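You operate a simulated robot arm through the tools that you are given. There is no shell and no other tool.

Carry out the task below with a simulated robot arm. There is one attempt and no reset: what you move stays moved.

## Task
Sponge the square slab dry, then roll the clay lump flat on it.
Fine: put the grey sponge and the hand roller back; leave the lumps under the table alone. Set down upright: hand roller. What is to be rubbed or washed off counts as gone when no trace of it is left.
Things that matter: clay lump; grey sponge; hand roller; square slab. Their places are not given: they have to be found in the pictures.

It is judged by the outcome, as a careful person would: the job done as asked, and still so three seconds after it is handed in. It fails if anything else is knocked over, pushed out of place, dropped, spilled or broken.

## Robot
A 6-joint arm with a four-finger gripper, fixed in place. Base frame: the origin is at the foot of the arm, x ahead of it, y to its left, z up; the work surface is at about z = 72. Lengths are in cm, angles in degrees, forces in N, time in s.
With the tool pointing down near the work surface it reaches from about 26 to 68 cm from the base axis. Its first joint turns from -166.0 to 166.0 degrees. Payload 3.43 kg.
The TCP is the grasp point between the finger pads, 3 cm short of the fingertips. In the tool frame z runs along the fingers and y along their closing line. Largest opening 12 cm; the body of the gripper starts 8.5 cm behind the TCP.
Orientation is told as [roll, pitch, yaw] about the base's x, y, z axes, in that order, counted from this pose: with the fingers straight down and closing along the base's y, the tool's x points along the base's -x, its y along +y and its z along -z.

## Interface
- The arm moves only by the tool servo_tool. Its argument "deltas" is a list of rows, each an object (a shift or turn left out is 0, a gripper value left out holds the last) with "xyz": the shift along the tool's x, y, z in units of 40 mm (1.0 is 40 mm), a list of three; "turn": the turn, a rotation vector about the tool's x, y, z in units of 4 degrees (1.0 is 4 degrees), a list of three; "jaw": the finger opening in cm, from 0 to 12. In form: [{"xyz": [dx, dy, dz], "turn": [wx, wy, wz], "jaw": jaw}, ...]. A call has 1 to 20 rows; each row shifts and turns the commanded pose from where the row before left it, along the tool's axes as they then stand. A call with a number of a shift or a turn outside -1 to 1 is refused whole. Each row takes 0.2 s and may step no farther than 5 cm and 8.6 degrees from the row before; otherwise, or with a gripper value out of range, the whole call is refused. A pose out of reach is approached as far as the arm can. The call stops where the force on the tool passes 50 N (or 10 N more than at its start, if that is more) or the arm is blocked; 0.2 s more then pass. Each finger halts on what it meets, pressing with about 41 N; the grip force reading is that of the motor and also rises with nothing between the fingers. The clock runs only during rows and for 0.2 s after the last one: add rows that do not move to give the fingers time. It gives the time, the measured TCP pose, the force on the tool (base axes), the opening and the grip force at its end, in the units of the frame above (readings bear some noise), with the torque about the TCP (base axes, N m) and any sound that the robot's microphone picked up.
- Cameras (640 x 400 px; columns grow to the right, rows downward): "scene" is fixed at [5.14, -50.07, 151.09]; the picture's right is [0.70, -0.71, 0.00], its down [-0.48, -0.48, -0.73] and it looks along [0.52, 0.52, -0.68] (base axes); focal length 311 px, centre (320, 200). "wrist" rides on the gripper at [7.1, -1.7, -12.1] in the tool frame; the picture's right is [0.23, 0.97, 0.00], its down [-0.81, 0.19, -0.55] and it looks along [-0.54, 0.13, 0.83] (tool axes); focal length 275 px, centre (320, 200).
- get_image(camera): a new picture of that camera. It takes no simulated time.
- lift_body(by): slides the trunk up (or, below 0, down) by that many cm; the arm rides with it, the base frame stays. It gives what a move gives, with no picture.
- measure_at(camera, pixels): for up to 12 pixels [column, row] of the newest picture of that camera ("zoom" is the newest enlarged one), the place [x, y, z] in the base frame of the surface seen there, good to about 0.3 cm. It takes no simulated time.
- zoom(camera, box): a new picture of the part [left, top, right, bottom] of that camera's present view, enlarged. It takes no simulated time.
- hand_in(): hands the job in; it is judged then, once.

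Open the gripper and draw the arm clear of the work before you hand the job in, unless the task says otherwise.

The tools are called after "Emit:" as name(argument=value, ...) on one line, values as JSON. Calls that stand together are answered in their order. servo_tool: Moves the arm, as the interface text tells. Its arguments: {"type":"object","properties":{"deltas":{"type":"array","items":{"type":"object","properties":{"xyz":{"type":"array","items":{"type":"number"}},"turn":{"type":"array","items":{"type":"number"}},"jaw":{"type":"number"}}}}},"required":["deltas"]} The other tools are called the same way: lift_body (by) slides the trunk up or down; get_image (camera) takes a picture; measure_at (camera, pixels) gives the place of the surface under pixels of a picture; zoom (camera, box) takes an enlarged picture of a part of a camera's view; hand_in () hands the job in.

At the start:

```text
time_s: 0.0
tcp_pos: [55.35, 6.66, 112.27]
tcp_rot: [0.1, 0.0, 0.0]
contact_force: [0.8, 0.8, -0.2]
wrist_torque: [-0.02, -0.01, -0.03]
grip_width: 12.0
grasp_force: 0.1
trunk travel left (down, up): [-10.0, 34.0]
```

scene: 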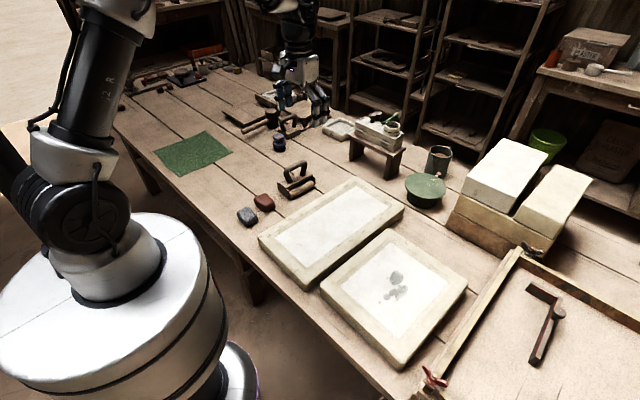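
wrist: 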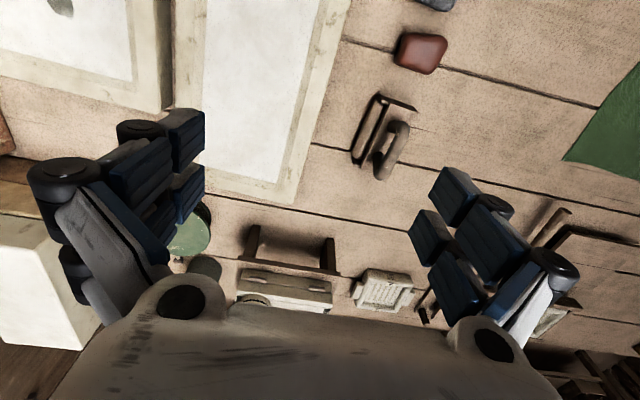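

The scene shows two plaster slabs (a long one near (330,230), a square one with grey wet spots near (395,290)), a grey block at (247,215), a reddish one at (264,203), and a roller with handle at (296,180). I zoom in to look at them closer.

Emit:
zoom(camera="scene", box=[220, 140, 380, 240])

Emit:
zoom(camera="scene", box=[300, 200, 500, 380])

Emit:
zoom(camera="scene", box=[320, 80, 480, 220])

Emit:
zoom(camera="scene", box=[200, 40, 360, 140])

```text
4.00 times, centred on (300, 190) of scene
```

zoom: 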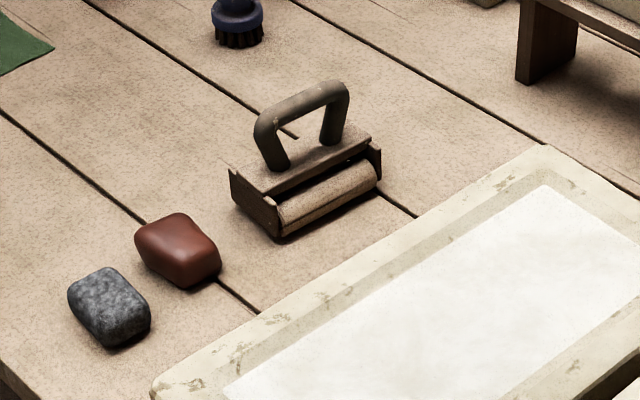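

```text
2.22 times, centred on (400, 290) of scene
```

zoom: 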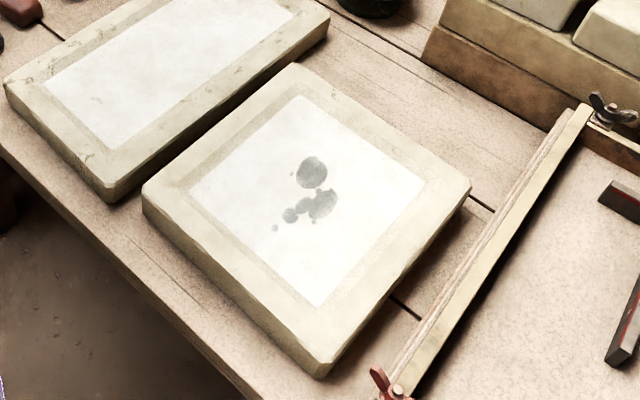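

```text
2.86 times, centred on (400, 150) of scene
```

zoom: 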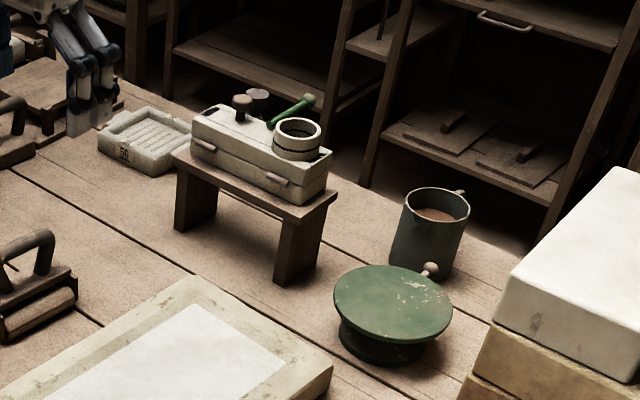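

```text
4.00 times, centred on (280, 90) of scene
```

zoom: 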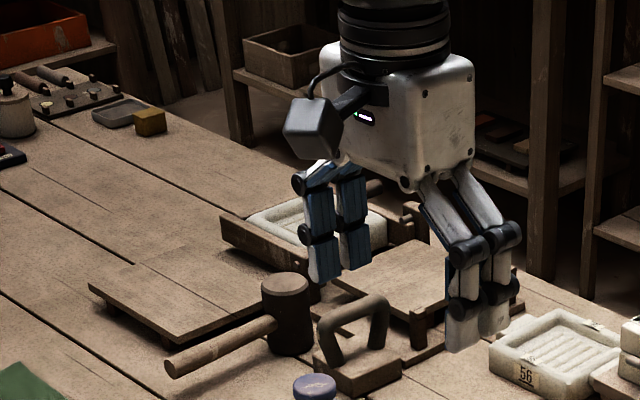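

The grey mottled block at (247,215) is the likely sponge, the brown-red smooth block at (264,203) the clay lump, and the handled roller is at (298,180). I measure their surfaces and the slab.

Emit:
zoom(camera="scene", box=[220, 140, 380, 240])

Emit:
measure_at(camera="zoom", pixels=[[105, 290], [72, 295], [115, 345], [150, 320], [105, 268], [175, 235], [137, 240], [180, 285], [220, 265], [175, 213], [300, 100], [325, 195]])

Emit:
measure_at(camera="scene", pixels=[[391, 229], [467, 285], [400, 366], [320, 285], [392, 243], [449, 288], [400, 336], [336, 288], [397, 277], [400, 292], [390, 297], [385, 302]])

```text
4.00 times, centred on (300, 190) of scene
```

zoom: 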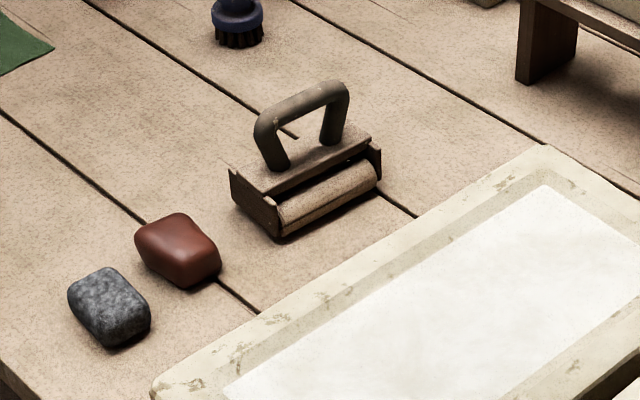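

```text
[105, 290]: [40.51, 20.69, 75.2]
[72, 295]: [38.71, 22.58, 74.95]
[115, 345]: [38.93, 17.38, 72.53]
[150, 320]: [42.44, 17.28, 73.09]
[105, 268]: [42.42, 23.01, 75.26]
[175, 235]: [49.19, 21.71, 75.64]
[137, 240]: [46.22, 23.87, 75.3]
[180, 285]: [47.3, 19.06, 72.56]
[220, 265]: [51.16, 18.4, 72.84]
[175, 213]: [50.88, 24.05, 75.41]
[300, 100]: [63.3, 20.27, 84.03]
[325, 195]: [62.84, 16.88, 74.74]
```

```text
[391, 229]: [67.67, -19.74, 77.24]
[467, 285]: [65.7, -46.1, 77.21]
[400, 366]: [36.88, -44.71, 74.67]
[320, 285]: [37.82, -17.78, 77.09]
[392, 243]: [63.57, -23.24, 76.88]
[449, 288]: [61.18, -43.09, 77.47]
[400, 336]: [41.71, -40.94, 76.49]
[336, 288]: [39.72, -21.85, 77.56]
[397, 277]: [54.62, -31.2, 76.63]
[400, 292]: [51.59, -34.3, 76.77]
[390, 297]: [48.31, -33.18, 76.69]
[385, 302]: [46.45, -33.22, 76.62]
```

The sponge is around (40.5, 20, 75), the clay around (49, 21.5, 75.5), and the roller around (63, 18.5) with its handle top at about z 85. The slab's inner face is around z 76.7 with the wet patch from (46,-33) to (55,-31). I move above the sponge at z≈90 to view it with the wrist camera.

Emit:
servo_tool(deltas=[{"xyz": [0.53, 0.468, 0.796], "jaw": 12}, {"xyz": [0.53, 0.468, 0.796]}, {"xyz": [0.53, 0.468, 0.796]}, {"xyz": [0.53, 0.468, 0.796]}, {"xyz": [0.53, 0.468, 0.796]}, {"xyz": [0.53, 0.468, 0.796]}, {"xyz": [0.53, 0.468, 0.796]}, {"xyz": [0, 0, 0]}])

Emit:
get_image(camera="wrist")

Emit:
get_image(camera="scene")

```text
time_s: 1.8
tcp_pos: [40.39, 19.94, 89.9]
tcp_rot: [0.0, 0.1, -0.1]
contact_force: [0.5, 0.2, 0.7]
wrist_torque: [0.0, 0.0, 0.02]
grip_width: 12.02
grasp_force: 0.0
trunk travel left (down, up): [-10.0, 34.0]
```

```text
taken
```

wrist: 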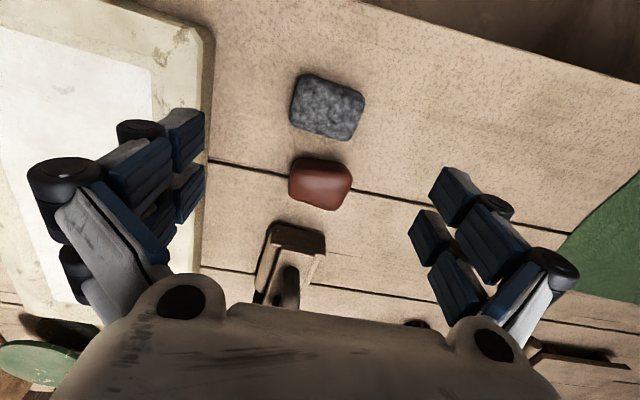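

```text
taken
```

scene: 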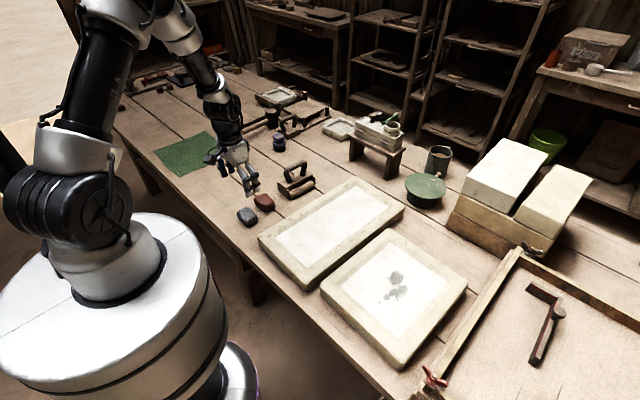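

In the wrist picture the sponge is at (327,106), the clay at (320,183), and the roller at (287,262). I measure their outlines.

Emit:
measure_at(camera="wrist", pixels=[[303, 78], [360, 92], [350, 136], [293, 122], [327, 106], [295, 165], [350, 172], [345, 203], [293, 192], [320, 180], [271, 226], [324, 240]])

Emit:
zoom(camera="wrist", box=[240, 50, 400, 150])

```text
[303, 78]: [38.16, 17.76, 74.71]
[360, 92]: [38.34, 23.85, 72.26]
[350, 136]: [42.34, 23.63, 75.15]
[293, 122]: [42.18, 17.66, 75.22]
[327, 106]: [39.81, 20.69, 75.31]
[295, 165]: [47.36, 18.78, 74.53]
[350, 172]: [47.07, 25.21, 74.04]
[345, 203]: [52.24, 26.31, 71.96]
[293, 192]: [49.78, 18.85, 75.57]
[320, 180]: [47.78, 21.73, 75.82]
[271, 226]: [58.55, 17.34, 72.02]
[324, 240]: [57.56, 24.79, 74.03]
```

```text
4.00 times, centred on (320, 100) of wrist
```

zoom: 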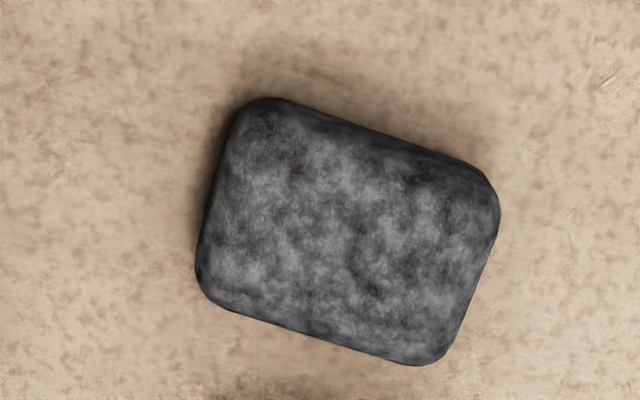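

The sponge spans about x 38–42.4, y 17.7–23.8 with top at z 75.3, so it is aligned with the base axes and can be gripped along y (6 cm). I check the clearance to the long slab's edge before descending.

Emit:
measure_at(camera="wrist", pixels=[[208, 60], [212, 110], [206, 180], [203, 240], [230, 106], [420, 106]])

Emit:
measure_at(camera="scene", pixels=[[259, 238], [305, 285], [355, 180], [403, 208], [400, 252], [410, 320], [340, 283], [345, 280], [350, 290]])

```text
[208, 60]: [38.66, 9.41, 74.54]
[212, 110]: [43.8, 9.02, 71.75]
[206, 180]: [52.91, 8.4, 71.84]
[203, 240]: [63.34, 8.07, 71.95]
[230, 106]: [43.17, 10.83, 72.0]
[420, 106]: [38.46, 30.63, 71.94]
```

```text
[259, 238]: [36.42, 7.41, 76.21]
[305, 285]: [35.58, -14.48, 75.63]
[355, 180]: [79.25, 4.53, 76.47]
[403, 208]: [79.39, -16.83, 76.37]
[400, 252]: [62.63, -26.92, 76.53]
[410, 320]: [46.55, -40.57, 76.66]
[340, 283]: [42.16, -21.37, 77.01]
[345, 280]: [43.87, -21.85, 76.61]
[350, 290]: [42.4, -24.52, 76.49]
```

The long slab's edge is at y≈9, so there is clearance. I open to 9 cm, descend around the sponge so the fingertips end about 1.3 cm above the table, and close.

Emit:
servo_tool(deltas=[{"xyz": [0.0475, 0.19, 0.6], "jaw": 9.5}, {"xyz": [0, 0, 0.7]}, {"xyz": [0, 0, 0.7]}, {"xyz": [0, 0, 0.7]}, {"xyz": [0, 0, 0.4]}, {"xyz": [0, 0, 0.3]}, {"xyz": [0, 0, 0]}])

Emit:
get_image(camera="wrist")

```text
time_s: 3.4
tcp_pos: [40.36, 20.45, 76.65]
tcp_rot: [0.0, 0.0, -0.1]
contact_force: [0.2, 0.0, -0.5]
wrist_torque: [0.01, 0.01, 0.01]
grip_width: 9.49
grasp_force: 0.0
trunk travel left (down, up): [-10.0, 34.0]
```

```text
taken
```

wrist: 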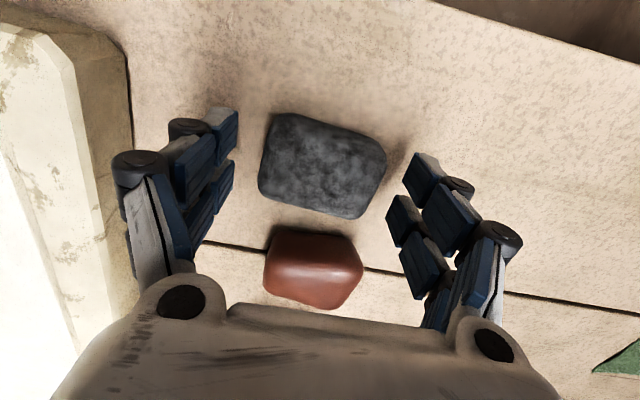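

The sponge sits between the open fingers at about (322,165). I measure its edges again to check its turn relative to the fingers.

Emit:
measure_at(camera="wrist", pixels=[[285, 122], [330, 135], [375, 150], [265, 180], [310, 197], [355, 208], [272, 150], [375, 180], [322, 165]])

Emit:
zoom(camera="wrist", box=[160, 80, 480, 280])

```text
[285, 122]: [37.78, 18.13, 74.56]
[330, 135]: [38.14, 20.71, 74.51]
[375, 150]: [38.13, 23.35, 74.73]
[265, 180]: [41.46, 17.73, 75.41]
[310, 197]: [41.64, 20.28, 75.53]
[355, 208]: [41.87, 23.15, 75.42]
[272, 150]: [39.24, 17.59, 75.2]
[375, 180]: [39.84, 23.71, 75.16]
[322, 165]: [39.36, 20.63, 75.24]
```

```text
2.00 times, centred on (320, 180) of wrist
```

zoom: 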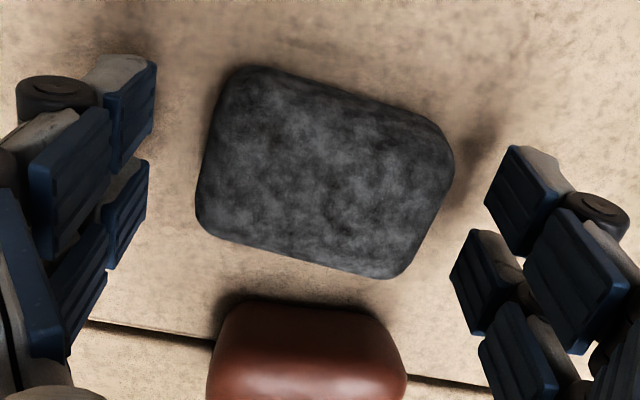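

The sponge's long axis is turned about 4° from base y, so I turn the tool by 4°, shift 0.4 cm towards its centre (39.95, 20.6), drop slightly and close.

Emit:
servo_tool(deltas=[{"xyz": [0.1, 0.04, 0.08], "turn": [0, 0, 1.0]}, {"xyz": [0, 0, 0]}, {"jaw": 5.5}, {"jaw": 5.5}, {"jaw": 5.5}, {"jaw": 5.5}])

Emit:
get_image(camera="wrist")

```text
time_s: 4.8
tcp_pos: [39.94, 20.75, 76.25]
tcp_rot: [0.0, 0.0, -3.9]
contact_force: [0.0, -0.6, 3.0]
wrist_torque: [0.0, 0.03, -0.01]
grip_width: 6.91
grasp_force: 40.8
trunk travel left (down, up): [-10.0, 34.0]
```

```text
taken
```

wrist: 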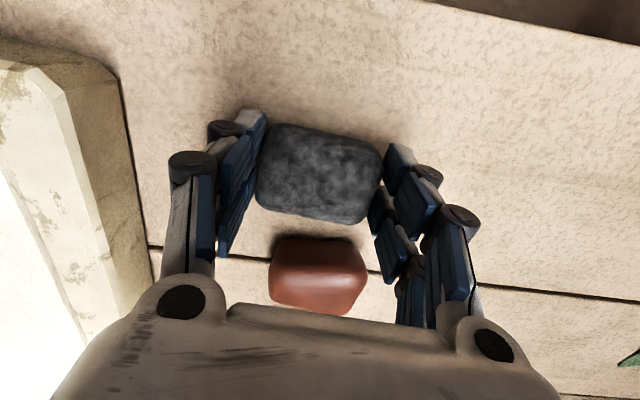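

The sponge is held (6.91 cm, 41 N). I lift it straight up to about z 90 and meanwhile re-measure the wet patch outline from the scene camera.

Emit:
servo_tool(deltas=[{"xyz": [0, 0, -0.4]}, {"xyz": [0, 0, -0.8]}, {"xyz": [0, 0, -0.9]}, {"xyz": [0, 0, -0.9]}, {"xyz": [0, 0, -0.5]}, {"xyz": [0, 0, 0]}])

Emit:
zoom(camera="scene", box=[340, 240, 460, 340])

Emit:
get_image(camera="wrist")

```text
time_s: 6.2
tcp_pos: [40.03, 20.71, 90.12]
tcp_rot: [0.1, 0.1, -4.0]
contact_force: [-0.1, -0.1, -0.3]
wrist_torque: [0.02, 0.0, -0.01]
grip_width: 6.89
grasp_force: 41.1
trunk travel left (down, up): [-10.0, 34.0]
```

```text
4.00 times, centred on (400, 290) of scene
```

zoom: 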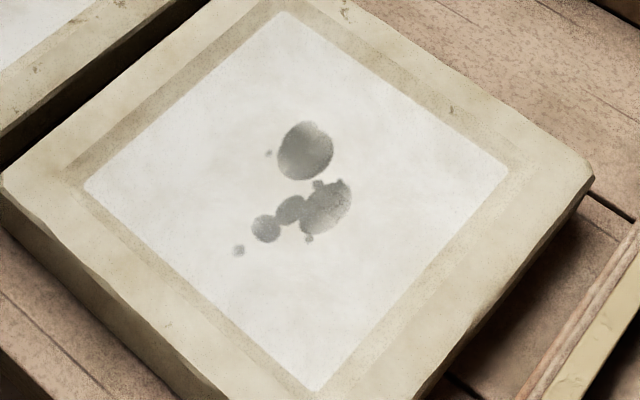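

```text
taken
```

wrist: 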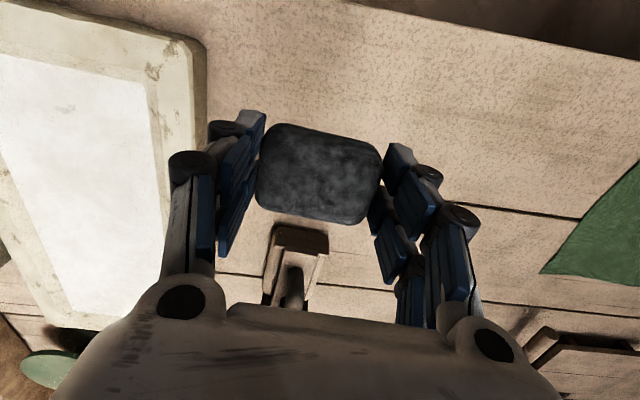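

The sponge came up securely. Now I measure the wet patch extents in the zoomed picture, e.g. spots (305,150), (325,207), (265,228), (238,250), (269,153), (309,238).

Emit:
measure_at(camera="zoom", pixels=[[305, 120], [332, 150], [295, 178], [269, 153], [352, 190], [340, 225], [309, 241], [265, 240], [238, 252], [232, 248], [250, 225], [320, 180]])

Emit:
measure_at(camera="scene", pixels=[[385, 233], [345, 265], [430, 262], [455, 290], [425, 325], [360, 320]])

```text
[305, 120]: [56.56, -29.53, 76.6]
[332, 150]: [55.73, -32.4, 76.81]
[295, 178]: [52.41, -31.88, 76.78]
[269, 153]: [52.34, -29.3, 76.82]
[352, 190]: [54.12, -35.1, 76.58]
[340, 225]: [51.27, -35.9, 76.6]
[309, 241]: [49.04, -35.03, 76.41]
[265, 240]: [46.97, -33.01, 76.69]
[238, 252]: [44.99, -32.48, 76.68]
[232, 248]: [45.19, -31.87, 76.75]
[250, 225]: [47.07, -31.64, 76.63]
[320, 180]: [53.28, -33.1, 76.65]
```

```text
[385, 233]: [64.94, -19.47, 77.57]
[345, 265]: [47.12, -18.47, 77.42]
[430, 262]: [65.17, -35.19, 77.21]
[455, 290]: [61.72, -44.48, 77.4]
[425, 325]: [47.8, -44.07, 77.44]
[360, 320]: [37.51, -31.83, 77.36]
```

The wet area spans x 44.8–56.7, y −36.2…−28.9 on a recessed face at z≈76.65 (rim about 77.4). I carry the sponge at z≈88 to above (50,−33).

Emit:
servo_tool(deltas=[{"xyz": [-0.229, -0.881, 0.033]}, {"xyz": [-0.229, -0.881, 0.033]}, {"xyz": [-0.229, -0.881, 0.033]}, {"xyz": [-0.229, -0.881, 0.033]}, {"xyz": [-0.229, -0.881, 0.033]}, {"xyz": [-0.229, -0.881, 0.033]}, {"xyz": [-0.229, -0.881, 0.033]}, {"xyz": [-0.229, -0.881, 0.033]}, {"xyz": [-0.229, -0.881, 0.033]}, {"xyz": [-0.229, -0.881, 0.033]}, {"xyz": [-0.229, -0.881, 0.033]}, {"xyz": [-0.229, -0.881, 0.033]}, {"xyz": [-0.229, -0.881, 0.033]}, {"xyz": [-0.229, -0.881, 0.033]}, {"xyz": [-0.229, -0.881, 0.033]}, {"xyz": [0, 0, 0]}])

Emit:
get_image(camera="scene")

Emit:
get_image(camera="wrist")

```text
time_s: 9.6
tcp_pos: [50.15, -32.99, 88.12]
tcp_rot: [0.0, 0.0, -4.0]
contact_force: [-0.8, -0.1, -0.5]
wrist_torque: [-0.02, 0.02, 0.01]
grip_width: 6.88
grasp_force: 41.1
trunk travel left (down, up): [-10.0, 34.0]
```

```text
taken
```

scene: 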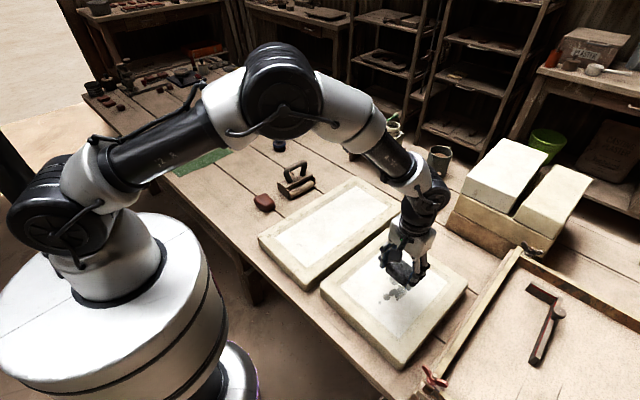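

```text
taken
```

wrist: 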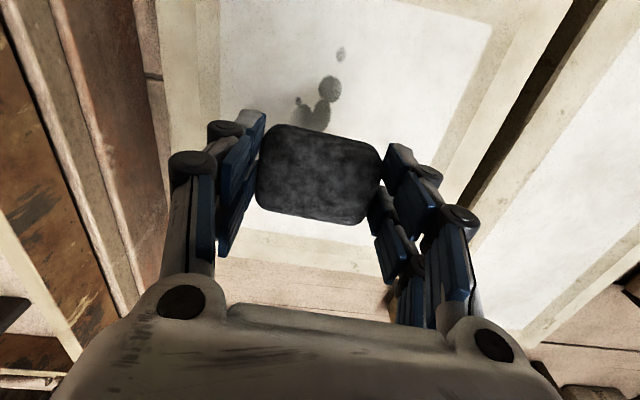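

The sponge is over the slab. I move to the near end of the patch at (45.5,−30.5) and lower slowly until light contact (expected at TCP z≈80.9).

Emit:
servo_tool(deltas=[{"xyz": [0.6, 0.27, 0.76]}, {"xyz": [0.6, 0.27, 0.76]}, {"xyz": [0, 0, 0.12]}, {"xyz": [0, 0, 0.1]}, {"xyz": [0, 0, 0.08]}, {"xyz": [0, 0, 0]}])

```text
time_s: 11.0
tcp_pos: [45.39, -30.39, 80.9]
tcp_rot: [-0.1, -0.2, -4.0]
contact_force: [-0.2, 2.4, 10.7]
wrist_torque: [0.29, -0.05, 0.05]
grip_width: 6.9
grasp_force: 40.6
trunk travel left (down, up): [-10.0, 34.0]
```

Contact at 10.7 N. I rub along x from 45.4 to 57.4 and back at y=−30.4, watching the force.

Emit:
servo_tool(deltas=[{"xyz": [-0.5, 0.035, 0]}, {"xyz": [-0.5, 0.035, 0]}, {"xyz": [-0.5, 0.035, 0]}, {"xyz": [-0.5, 0.035, 0]}, {"xyz": [-0.5, 0.035, 0]}, {"xyz": [-0.5, 0.035, 0]}, {"xyz": [0.5, -0.035, 0]}, {"xyz": [0.5, -0.035, 0]}, {"xyz": [0.5, -0.035, 0]}, {"xyz": [0.5, -0.035, 0]}, {"xyz": [0.5, -0.035, 0]}, {"xyz": [0.5, -0.035, 0]}, {"xyz": [-0.035, -0.5, 0]}])

Emit:
get_image(camera="scene")

Emit:
get_image(camera="wrist")

```text
time_s: 13.8
tcp_pos: [45.02, -32.19, 80.83]
tcp_rot: [0.2, 0.2, -4.0]
contact_force: [-0.9, 10.5, 16.3]
wrist_torque: [0.13, -0.27, 0.24]
grip_width: 6.91
grasp_force: 40.6
trunk travel left (down, up): [-10.0, 34.0]
```

```text
taken
```

scene: 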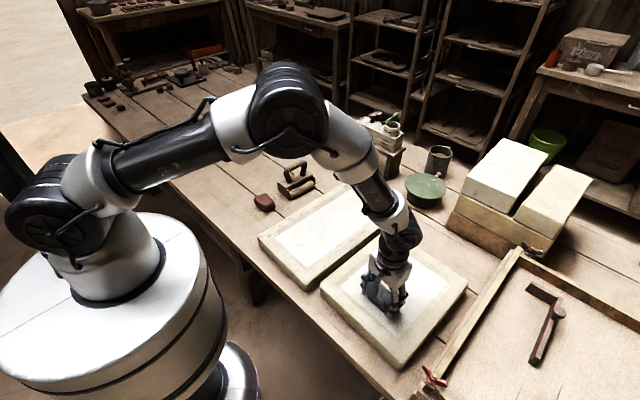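

```text
taken
```

wrist: 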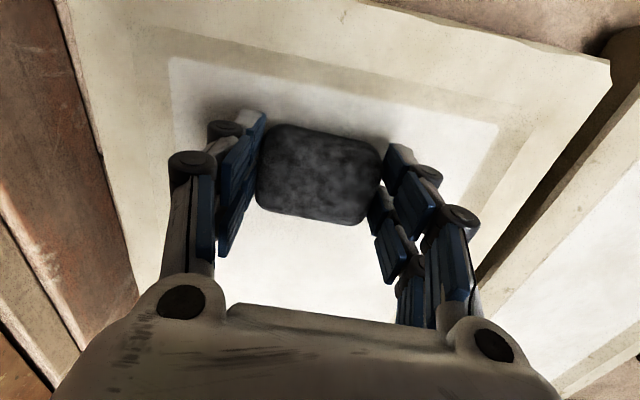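

Most of the spots appear already wiped. I continue with strokes at y≈−32.2, −34.2 and −35.5 to cover the rest of the patch.

Emit:
servo_tool(deltas=[{"xyz": [-0.5, 0.035, 0]}, {"xyz": [-0.5, 0.035, 0]}, {"xyz": [-0.5, 0.035, 0]}, {"xyz": [-0.5, 0.035, 0]}, {"xyz": [-0.5, 0.035, 0]}, {"xyz": [-0.5, 0.035, 0]}, {"xyz": [-0.035, -0.5, 0]}, {"xyz": [0.5, -0.035, 0]}, {"xyz": [0.5, -0.035, 0]}, {"xyz": [0.5, -0.035, 0]}, {"xyz": [0.5, -0.035, 0]}, {"xyz": [0.5, -0.035, 0]}, {"xyz": [0.5, -0.035, 0]}, {"xyz": [-0.035, -0.4, 0]}, {"xyz": [-0.5, 0.035, 0]}, {"xyz": [-0.5, 0.035, 0]}, {"xyz": [-0.5, 0.035, 0]}, {"xyz": [-0.5, 0.035, 0]}, {"xyz": [-0.5, 0.035, 0]}])

Emit:
get_image(camera="scene")

Emit:
get_image(camera="wrist")

```text
time_s: 17.8
tcp_pos: [55.23, -35.94, 80.88]
tcp_rot: [0.0, 0.1, -4.1]
contact_force: [-0.3, 0.1, -0.1]
wrist_torque: [-0.04, 0.03, 0.01]
grip_width: 6.88
grasp_force: 41.1
trunk travel left (down, up): [-10.0, 34.0]
```

```text
taken
```

scene: 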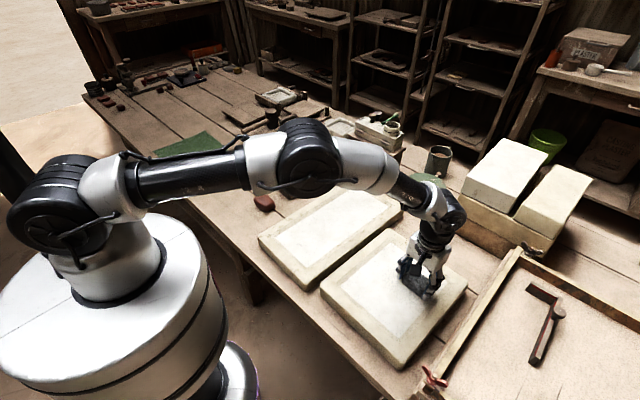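

```text
taken
```

wrist: 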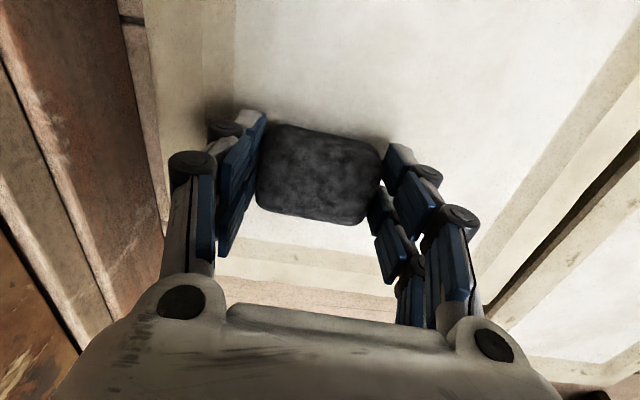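

The force has dropped to zero at the far end, so contact was lost there. I lift and move the arm aside to inspect for remaining traces.

Emit:
servo_tool(deltas=[{"xyz": [0.2, 0, -0.6]}, {"xyz": [0.5, 0.5, -0.8]}, {"xyz": [0.5, 0.8, -0.6]}, {"xyz": [0.5, 0.9, -0.3]}, {"xyz": [0.3, 0.9, 0]}, {"xyz": [0, 0.9, 0]}, {"xyz": [0, 0.9, 0]}, {"xyz": [0, 0.9, 0]}, {"xyz": [0, 0, 0]}])

Emit:
zoom(camera="scene", box=[320, 220, 480, 340])

Emit:
get_image(camera="wrist")

```text
time_s: 19.8
tcp_pos: [48.82, -12.21, 89.79]
tcp_rot: [0.0, 0.0, -4.1]
contact_force: [-1.0, -0.2, -0.9]
wrist_torque: [-0.05, 0.0, 0.05]
grip_width: 6.89
grasp_force: 41.0
trunk travel left (down, up): [-10.0, 34.0]
```

```text
3.33 times, centred on (400, 280) of scene
```

zoom: 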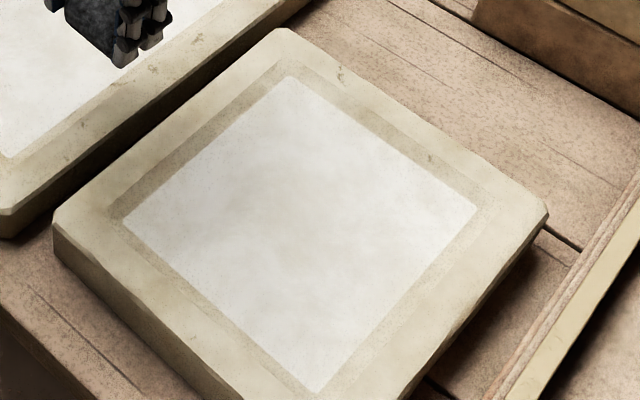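

```text
taken
```

wrist: 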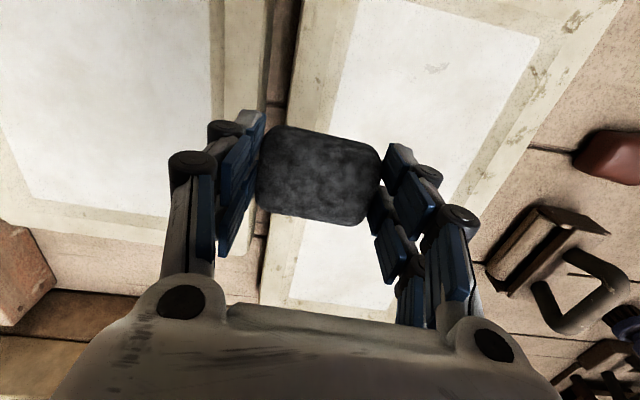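

The slab looks clear. I zoom in tighter on the former patch to check for faint traces.

Emit:
zoom(camera="scene", box=[368, 255, 424, 315])

Emit:
zoom(camera="wrist", box=[0, 0, 220, 240])

```text
6.67 times, centred on (396, 285) of scene
```

zoom: 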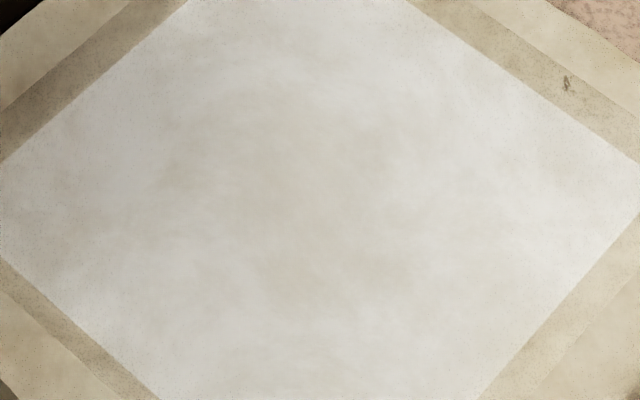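

```text
1.67 times, centred on (110, 120) of wrist
```

zoom: 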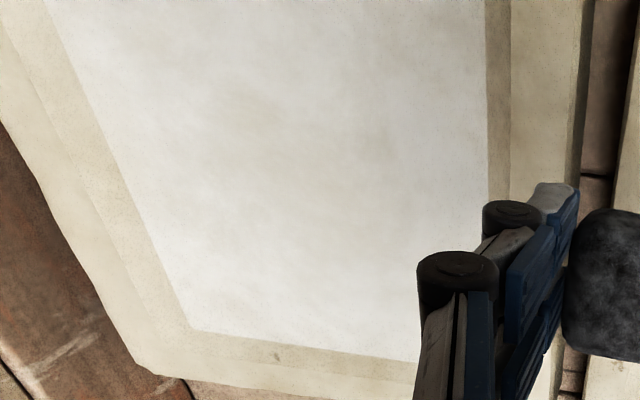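

No grey spots remain visible; I take the same zoom box as before wiping to compare the plaster mottling.

Emit:
zoom(camera="scene", box=[340, 240, 460, 340])

Emit:
zoom(camera="scene", box=[260, 170, 420, 290])

```text
4.00 times, centred on (400, 290) of scene
```

zoom: 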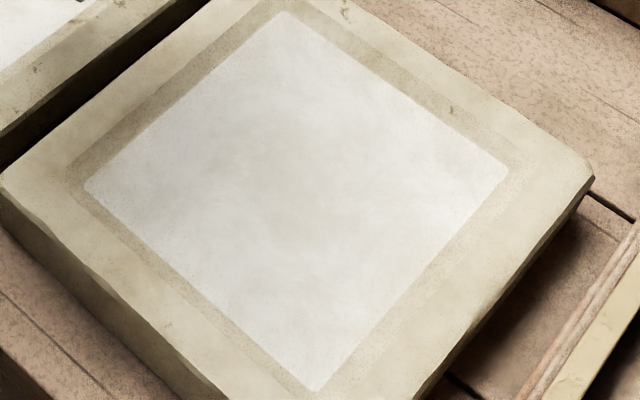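

```text
3.33 times, centred on (340, 230) of scene
```

zoom: 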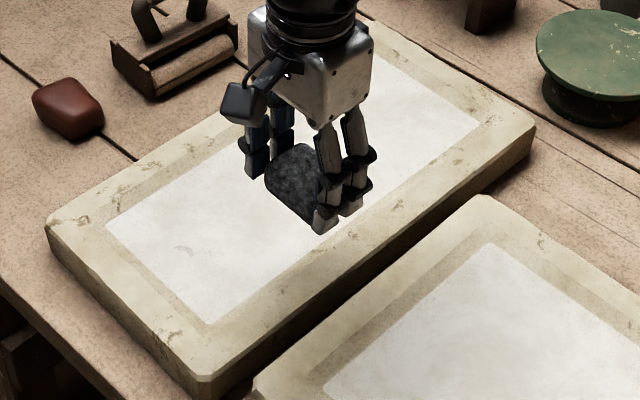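

The remaining faint shading looks like plaster texture, but to be sure I do a second pass with firmer contact, starting at the far end where contact had been lost.

Emit:
servo_tool(deltas=[{"xyz": [-0.423, -0.888, 0.2]}, {"xyz": [-0.423, -0.888, 0.2]}, {"xyz": [-0.423, -0.888, 0.2]}, {"xyz": [-0.423, -0.888, 0.2]}, {"xyz": [-0.423, -0.888, 0.2]}, {"xyz": [0, 0, 0.5]}, {"xyz": [0, 0, 0.4]}, {"xyz": [0, 0, 0.2]}, {"xyz": [0, 0, 0.15]}, {"xyz": [0, 0, 0]}])

```text
time_s: 22.0
tcp_pos: [56.24, -30.79, 81.01]
tcp_rot: [0.0, 0.1, -4.0]
contact_force: [-0.6, 0.8, -0.6]
wrist_torque: [0.0, 0.04, 0.01]
grip_width: 6.86
grasp_force: 42.1
trunk travel left (down, up): [-10.0, 34.0]
```

No contact yet at z 81.0. I lower in small steps until about 10–15 N.

Emit:
servo_tool(deltas=[{"xyz": [0, 0, 0.05]}, {"xyz": [0, 0, 0.03]}, {"xyz": [0, 0, 0]}])

```text
time_s: 22.8
tcp_pos: [56.23, -30.65, 80.89]
tcp_rot: [-0.1, -0.1, -4.0]
contact_force: [-3.0, 0.3, 12.2]
wrist_torque: [0.07, 0.14, 0.01]
grip_width: 6.89
grasp_force: 40.6
trunk travel left (down, up): [-10.0, 34.0]
```

Contact at 12 N. I rub a full raster over the patch again.

Emit:
servo_tool(deltas=[{"xyz": [0.5, -0.035, 0]}, {"xyz": [0.5, -0.035, 0]}, {"xyz": [0.5, -0.035, 0]}, {"xyz": [0.5, -0.035, 0]}, {"xyz": [0.5, -0.035, 0]}, {"xyz": [0.4, -0.035, 0]}, {"xyz": [-0.035, -0.5, 0]}, {"xyz": [-0.5, 0.035, 0]}, {"xyz": [-0.5, 0.035, 0]}, {"xyz": [-0.5, 0.035, 0]}, {"xyz": [-0.5, 0.035, 0]}, {"xyz": [-0.5, 0.035, 0]}, {"xyz": [-0.4, 0.035, 0]}])

```text
time_s: 24.5
tcp_pos: [44.64, -31.76, 80.87]
tcp_rot: [0.5, 0.9, -3.9]
contact_force: [-8.0, 12.0, 26.2]
wrist_torque: [0.38, -0.27, 0.21]
grip_width: 6.91
grasp_force: 40.6
trunk travel left (down, up): [-10.0, 34.0]
stopped in row 8: the force on the tool passed its limit at 54 N (the readings are from after the stop); the commanded pose is now the measured one
```

The force limit tripped on reversing at the near end (54 N), so I ease up about 0.2 cm, remove the slight tilt, and check.

Emit:
servo_tool(deltas=[{"xyz": [0, 0, -0.04], "turn": [0.125, -0.225, 0]}, {"xyz": [0, 0, 0]}])

Emit:
get_image(camera="wrist")

Emit:
get_image(camera="scene")

```text
time_s: 25.1
tcp_pos: [44.67, -31.94, 80.85]
tcp_rot: [0.1, 0.0, -4.0]
contact_force: [-8.1, 10.6, 26.4]
wrist_torque: [1.08, 0.63, 0.01]
grip_width: 6.86
grasp_force: 41.5
trunk travel left (down, up): [-10.0, 34.0]
```

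```text
taken
```

wrist: 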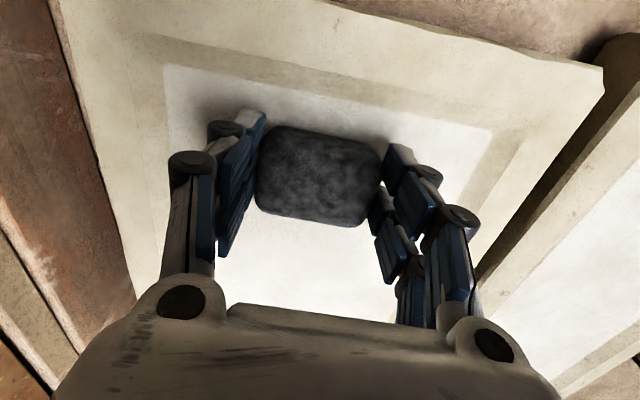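

```text
taken
```

scene: 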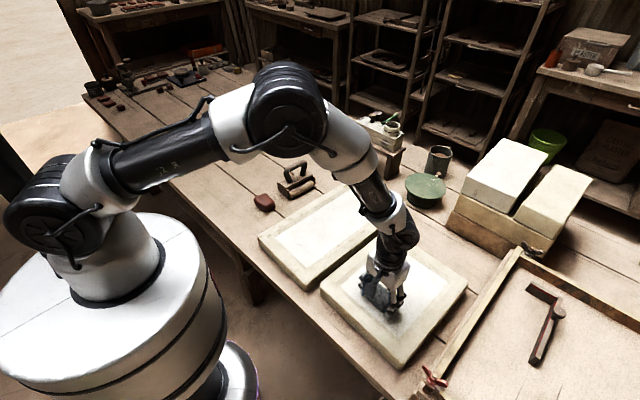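

Still 26 N, so I ease up another 0.1 cm and continue the strokes at lighter pressure.

Emit:
servo_tool(deltas=[{"xyz": [0, 0, -0.03]}, {"xyz": [-0.25, 0.018, 0]}, {"xyz": [-0.25, 0.018, 0]}, {"xyz": [0, 0, 0]}])

```text
time_s: 26.1
tcp_pos: [46.81, -32.13, 80.78]
tcp_rot: [0.0, -0.1, -4.0]
contact_force: [-0.5, -1.9, 3.3]
wrist_torque: [0.03, 0.09, 0.06]
grip_width: 6.89
grasp_force: 41.4
trunk travel left (down, up): [-10.0, 34.0]
```

Force now 3 N. I carry on forward along x at y≈−32, pressing slightly more, then check.

Emit:
servo_tool(deltas=[{"xyz": [-0.4, 0.028, 0.01]}, {"xyz": [-0.4, 0.028, 0.005]}, {"xyz": [-0.4, 0.028, 0.005]}, {"xyz": [-0.4, 0.028, 0.005]}, {"xyz": [-0.4, 0.028, 0]}, {"xyz": [-0.4, 0.028, 0]}, {"xyz": [0, 0, 0]}])

```text
time_s: 27.7
tcp_pos: [56.28, -32.1, 80.73]
tcp_rot: [0.0, 0.0, -3.9]
contact_force: [-10.9, -0.6, 17.5]
wrist_torque: [0.22, 0.55, 0.1]
grip_width: 6.9
grasp_force: 41.3
trunk travel left (down, up): [-10.0, 34.0]
```

Pressure is 17 N at the far end. I shift 2.5 cm to −y and stroke back toward the base, easing slightly upward on the way.

Emit:
servo_tool(deltas=[{"xyz": [-0.022, -0.31, -0.01]}, {"xyz": [-0.022, -0.31, -0.005]}, {"xyz": [0.4, -0.028, -0.005]}, {"xyz": [0.4, -0.028, -0.005]}, {"xyz": [0.4, -0.028, 0]}, {"xyz": [0.4, -0.028, 0]}, {"xyz": [0.4, -0.028, 0]}, {"xyz": [0.4, -0.028, 0]}, {"xyz": [0, 0, 0]}])

```text
time_s: 29.7
tcp_pos: [46.76, -34.57, 80.79]
tcp_rot: [0.1, 0.0, -3.9]
contact_force: [4.2, 0.2, 9.6]
wrist_torque: [0.02, -0.1, 0.02]
grip_width: 6.89
grasp_force: 41.0
trunk travel left (down, up): [-10.0, 34.0]
```

Second pass done. I lift to z≈90 and carry the sponge back to above its original spot (39.9, 20.75).

Emit:
servo_tool(deltas=[{"xyz": [0, 0, -0.6]}, {"xyz": [0, 0, -0.8]}, {"xyz": [0, 0, -0.9]}, {"xyz": [0.1666, 0.855, 0]}, {"xyz": [0.1666, 0.855, 0]}, {"xyz": [0.1666, 0.855, 0]}, {"xyz": [0.1666, 0.855, 0]}, {"xyz": [0.1666, 0.855, 0]}, {"xyz": [0.1666, 0.855, 0]}, {"xyz": [0.1666, 0.855, 0]}, {"xyz": [0.1666, 0.855, 0]}, {"xyz": [0.1666, 0.855, 0]}, {"xyz": [0.1666, 0.855, 0]}, {"xyz": [0.1666, 0.855, 0]}, {"xyz": [0.1666, 0.855, 0]}, {"xyz": [0.1666, 0.855, 0]}, {"xyz": [0.1666, 0.855, 0]}, {"xyz": [0.1666, 0.855, 0]}, {"xyz": [0.1666, 0.855, 0]}])

Emit:
get_image(camera="scene")

Emit:
zoom(camera="scene", box=[340, 240, 460, 340])

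Emit:
get_image(camera="wrist")

```text
time_s: 33.7
tcp_pos: [39.74, 20.49, 90.34]
tcp_rot: [0.1, 0.1, -3.9]
contact_force: [0.5, 0.6, 0.7]
wrist_torque: [-0.03, 0.0, 0.04]
grip_width: 6.88
grasp_force: 41.1
trunk travel left (down, up): [-10.0, 34.0]
```

```text
taken
```

scene: 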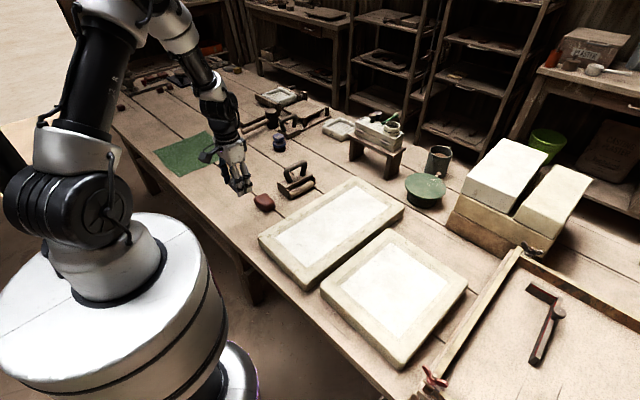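

```text
4.00 times, centred on (400, 290) of scene
```

zoom: 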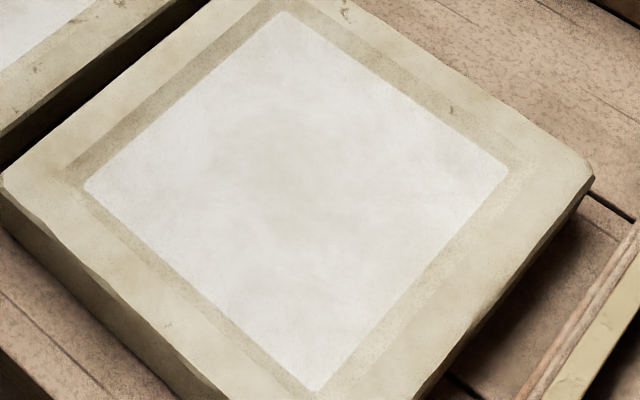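

```text
taken
```

wrist: 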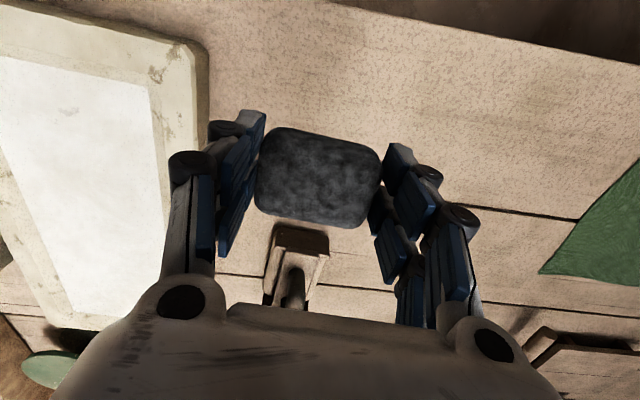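

The slab shows the same mottling as after the first pass, so it is just texture and the slab is dry. I lower the sponge back to its original spot, stopping just above the table.

Emit:
servo_tool(deltas=[{"xyz": [-0.045, 0.068, 0.6]}, {"xyz": [0, 0, 0.9]}, {"xyz": [0, 0, 0.9]}, {"xyz": [0, 0, 0.7]}, {"xyz": [0, 0, 0.3]}, {"xyz": [0, 0, 0.06]}, {"xyz": [0, 0, 0]}])

```text
time_s: 35.3
tcp_pos: [40.07, 20.93, 76.23]
tcp_rot: [0.1, 0.1, -3.9]
contact_force: [0.6, -0.1, -0.3]
wrist_torque: [0.0, -0.02, 0.04]
grip_width: 6.87
grasp_force: 41.3
trunk travel left (down, up): [-10.0, 34.0]
```

No contact yet; I lower in tiny steps until the sponge just touches the table.

Emit:
servo_tool(deltas=[{"xyz": [0, 0, 0.025]}, {"xyz": [0, 0, 0.02]}, {"xyz": [0, 0, 0]}])

```text
time_s: 36.1
tcp_pos: [40.07, 21.07, 76.12]
tcp_rot: [0.2, 0.0, -3.9]
contact_force: [1.0, -0.3, -0.1]
wrist_torque: [0.01, 0.04, -0.01]
grip_width: 6.9
grasp_force: 41.1
trunk travel left (down, up): [-10.0, 34.0]
```

Emit:
servo_tool(deltas=[{"xyz": [0, 0, 0.025]}, {"xyz": [0, 0, 0.02]}, {"xyz": [0, 0, 0]}])

```text
time_s: 36.9
tcp_pos: [40.24, 21.03, 75.99]
tcp_rot: [0.2, -0.1, -4.0]
contact_force: [-1.5, 0.3, 19.3]
wrist_torque: [-0.2, 0.16, -0.01]
grip_width: 6.89
grasp_force: 40.7
trunk travel left (down, up): [-10.0, 34.0]
```

The sponge touches the table (19 N). I ease up slightly, open the fingers to 9.5 cm, and then rise.

Emit:
servo_tool(deltas=[{"xyz": [0, 0, -0.02]}, {"xyz": [0, 0, 0], "jaw": 9.5}, {"jaw": 9.5}, {"jaw": 9.5}, {"jaw": 9.5}, {"xyz": [0, 0, -0.3]}, {"xyz": [0, 0, -0.7]}, {"xyz": [0, 0, -0.9]}, {"xyz": [0, 0, -0.9]}, {"xyz": [0, 0, -0.7]}, {"xyz": [0, 0, 0]}])

Emit:
get_image(camera="wrist")

```text
time_s: 39.3
tcp_pos: [40.14, 20.81, 90.04]
tcp_rot: [0.2, 0.1, -3.9]
contact_force: [0.8, -0.9, -0.6]
wrist_torque: [0.01, 0.02, 0.0]
grip_width: 9.53
grasp_force: 0.0
trunk travel left (down, up): [-10.0, 34.0]
```

```text
taken
```

wrist: 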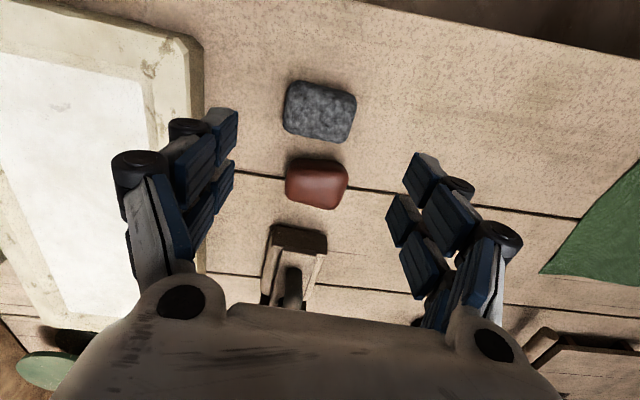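

The sponge is back in place at (320,110). Now I move above the clay lump, around (48.9, 21.9), keeping z 90, and look.

Emit:
servo_tool(deltas=[{"xyz": [-0.72, 0.143, 0]}, {"xyz": [-0.72, 0.143, 0]}, {"xyz": [-0.72, 0.143, 0.5]}, {"xyz": [0, 0, 0.5]}, {"xyz": [0, 0, 0]}])

Emit:
get_image(camera="wrist")

Emit:
zoom(camera="wrist", box=[240, 80, 400, 200])

```text
time_s: 40.5
tcp_pos: [48.97, 22.19, 85.85]
tcp_rot: [0.0, 0.0, -3.9]
contact_force: [-0.6, 0.6, 0.0]
wrist_torque: [0.04, -0.05, 0.01]
grip_width: 9.51
grasp_force: 0.1
trunk travel left (down, up): [-10.0, 34.0]
```

```text
taken
```

wrist: 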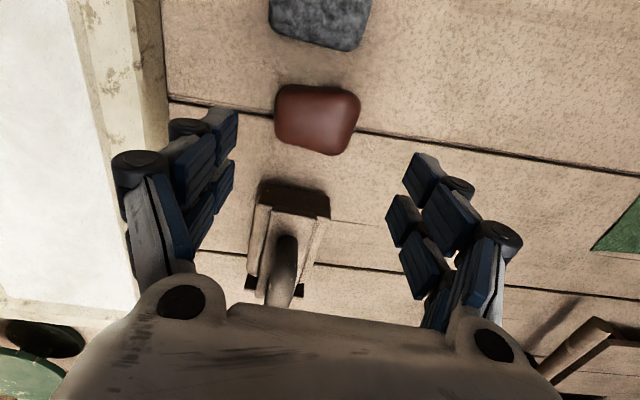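

```text
3.33 times, centred on (320, 140) of wrist
```

zoom: 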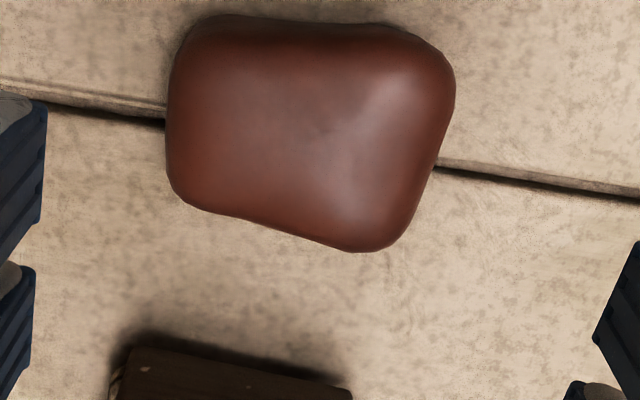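

The clay lump is at (318,118). I measure its outline, and the roller's visible parts as well.

Emit:
measure_at(camera="wrist", pixels=[[285, 88], [278, 108], [280, 130], [318, 90], [355, 98], [357, 115], [348, 140], [315, 145], [318, 118], [258, 195], [325, 200], [290, 245]])

Emit:
zoom(camera="scene", box=[220, 140, 380, 240])

```text
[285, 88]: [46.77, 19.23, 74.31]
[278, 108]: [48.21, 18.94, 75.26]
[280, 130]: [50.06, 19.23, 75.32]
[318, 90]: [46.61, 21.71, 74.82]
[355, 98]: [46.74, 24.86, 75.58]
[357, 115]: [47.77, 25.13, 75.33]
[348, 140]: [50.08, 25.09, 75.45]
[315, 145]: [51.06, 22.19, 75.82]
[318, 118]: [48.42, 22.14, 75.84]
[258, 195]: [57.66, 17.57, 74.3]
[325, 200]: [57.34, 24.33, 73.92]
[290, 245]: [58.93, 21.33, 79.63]
```

```text
4.00 times, centred on (300, 190) of scene
```

zoom: 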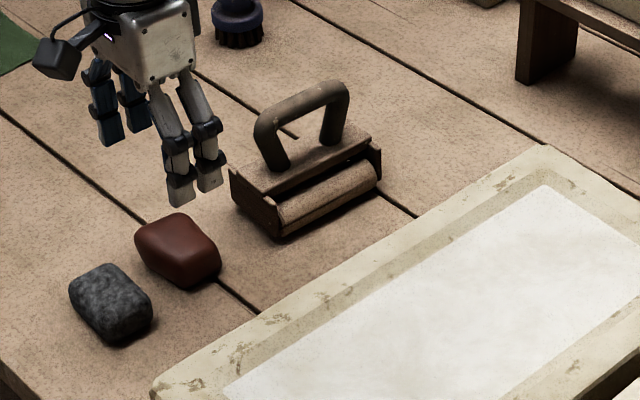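

The clay spans x 46.3–51.3, y 18.8–25.3, top z 75.85, centred at (48.8, 22.1). I descend around it to TCP z≈76.2 and close along y.

Emit:
servo_tool(deltas=[{"xyz": [0.04, -0.02, 0.6]}, {"xyz": [0, 0, 0.8]}, {"xyz": [0, 0, 0.6]}, {"xyz": [0, 0, 0.41]}, {"xyz": [0, 0, 0]}, {"jaw": 5.8}, {"jaw": 5.8}, {"jaw": 5.8}, {"jaw": 5.8}])

Emit:
get_image(camera="wrist")

```text
time_s: 42.5
tcp_pos: [48.45, 22.21, 76.22]
tcp_rot: [0.0, 0.1, -3.9]
contact_force: [0.6, -2.6, 2.1]
wrist_torque: [-0.07, 0.04, 0.02]
grip_width: 6.86
grasp_force: 41.0
trunk travel left (down, up): [-10.0, 34.0]
```

```text
taken
```

wrist: 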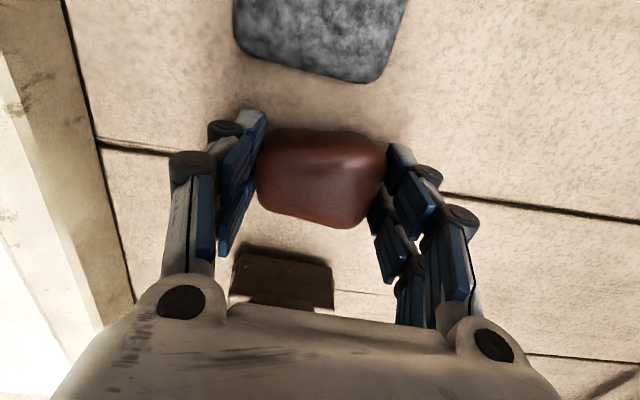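

The clay is held (6.86 cm, 41 N). I lift it straight up to z≈90.

Emit:
servo_tool(deltas=[{"xyz": [0, 0, -0.3]}, {"xyz": [0, 0, -0.75]}, {"xyz": [0, 0, -0.9]}, {"xyz": [0, 0, -0.9]}, {"xyz": [0, 0, -0.6]}, {"xyz": [0, 0, 0]}])

Emit:
get_image(camera="wrist")

Emit:
get_image(camera="scene")

```text
time_s: 43.9
tcp_pos: [48.77, 22.18, 90.0]
tcp_rot: [0.1, 0.1, -3.9]
contact_force: [0.2, 1.3, -2.9]
wrist_torque: [0.0, -0.02, 0.04]
grip_width: 6.86
grasp_force: 41.3
trunk travel left (down, up): [-10.0, 34.0]
```

```text
taken
```

wrist: 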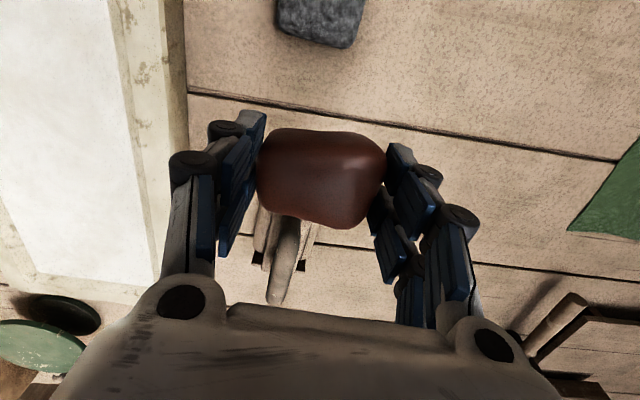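

```text
taken
```

scene: 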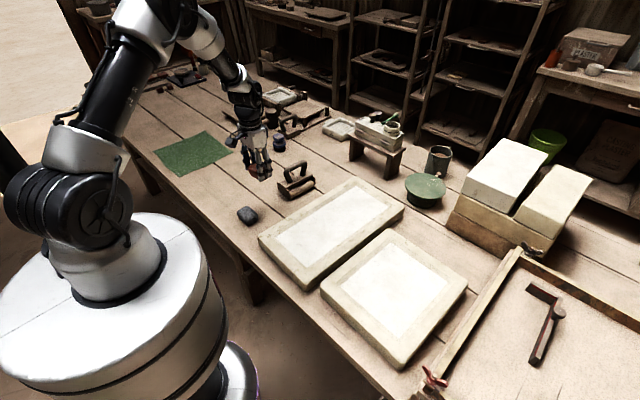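

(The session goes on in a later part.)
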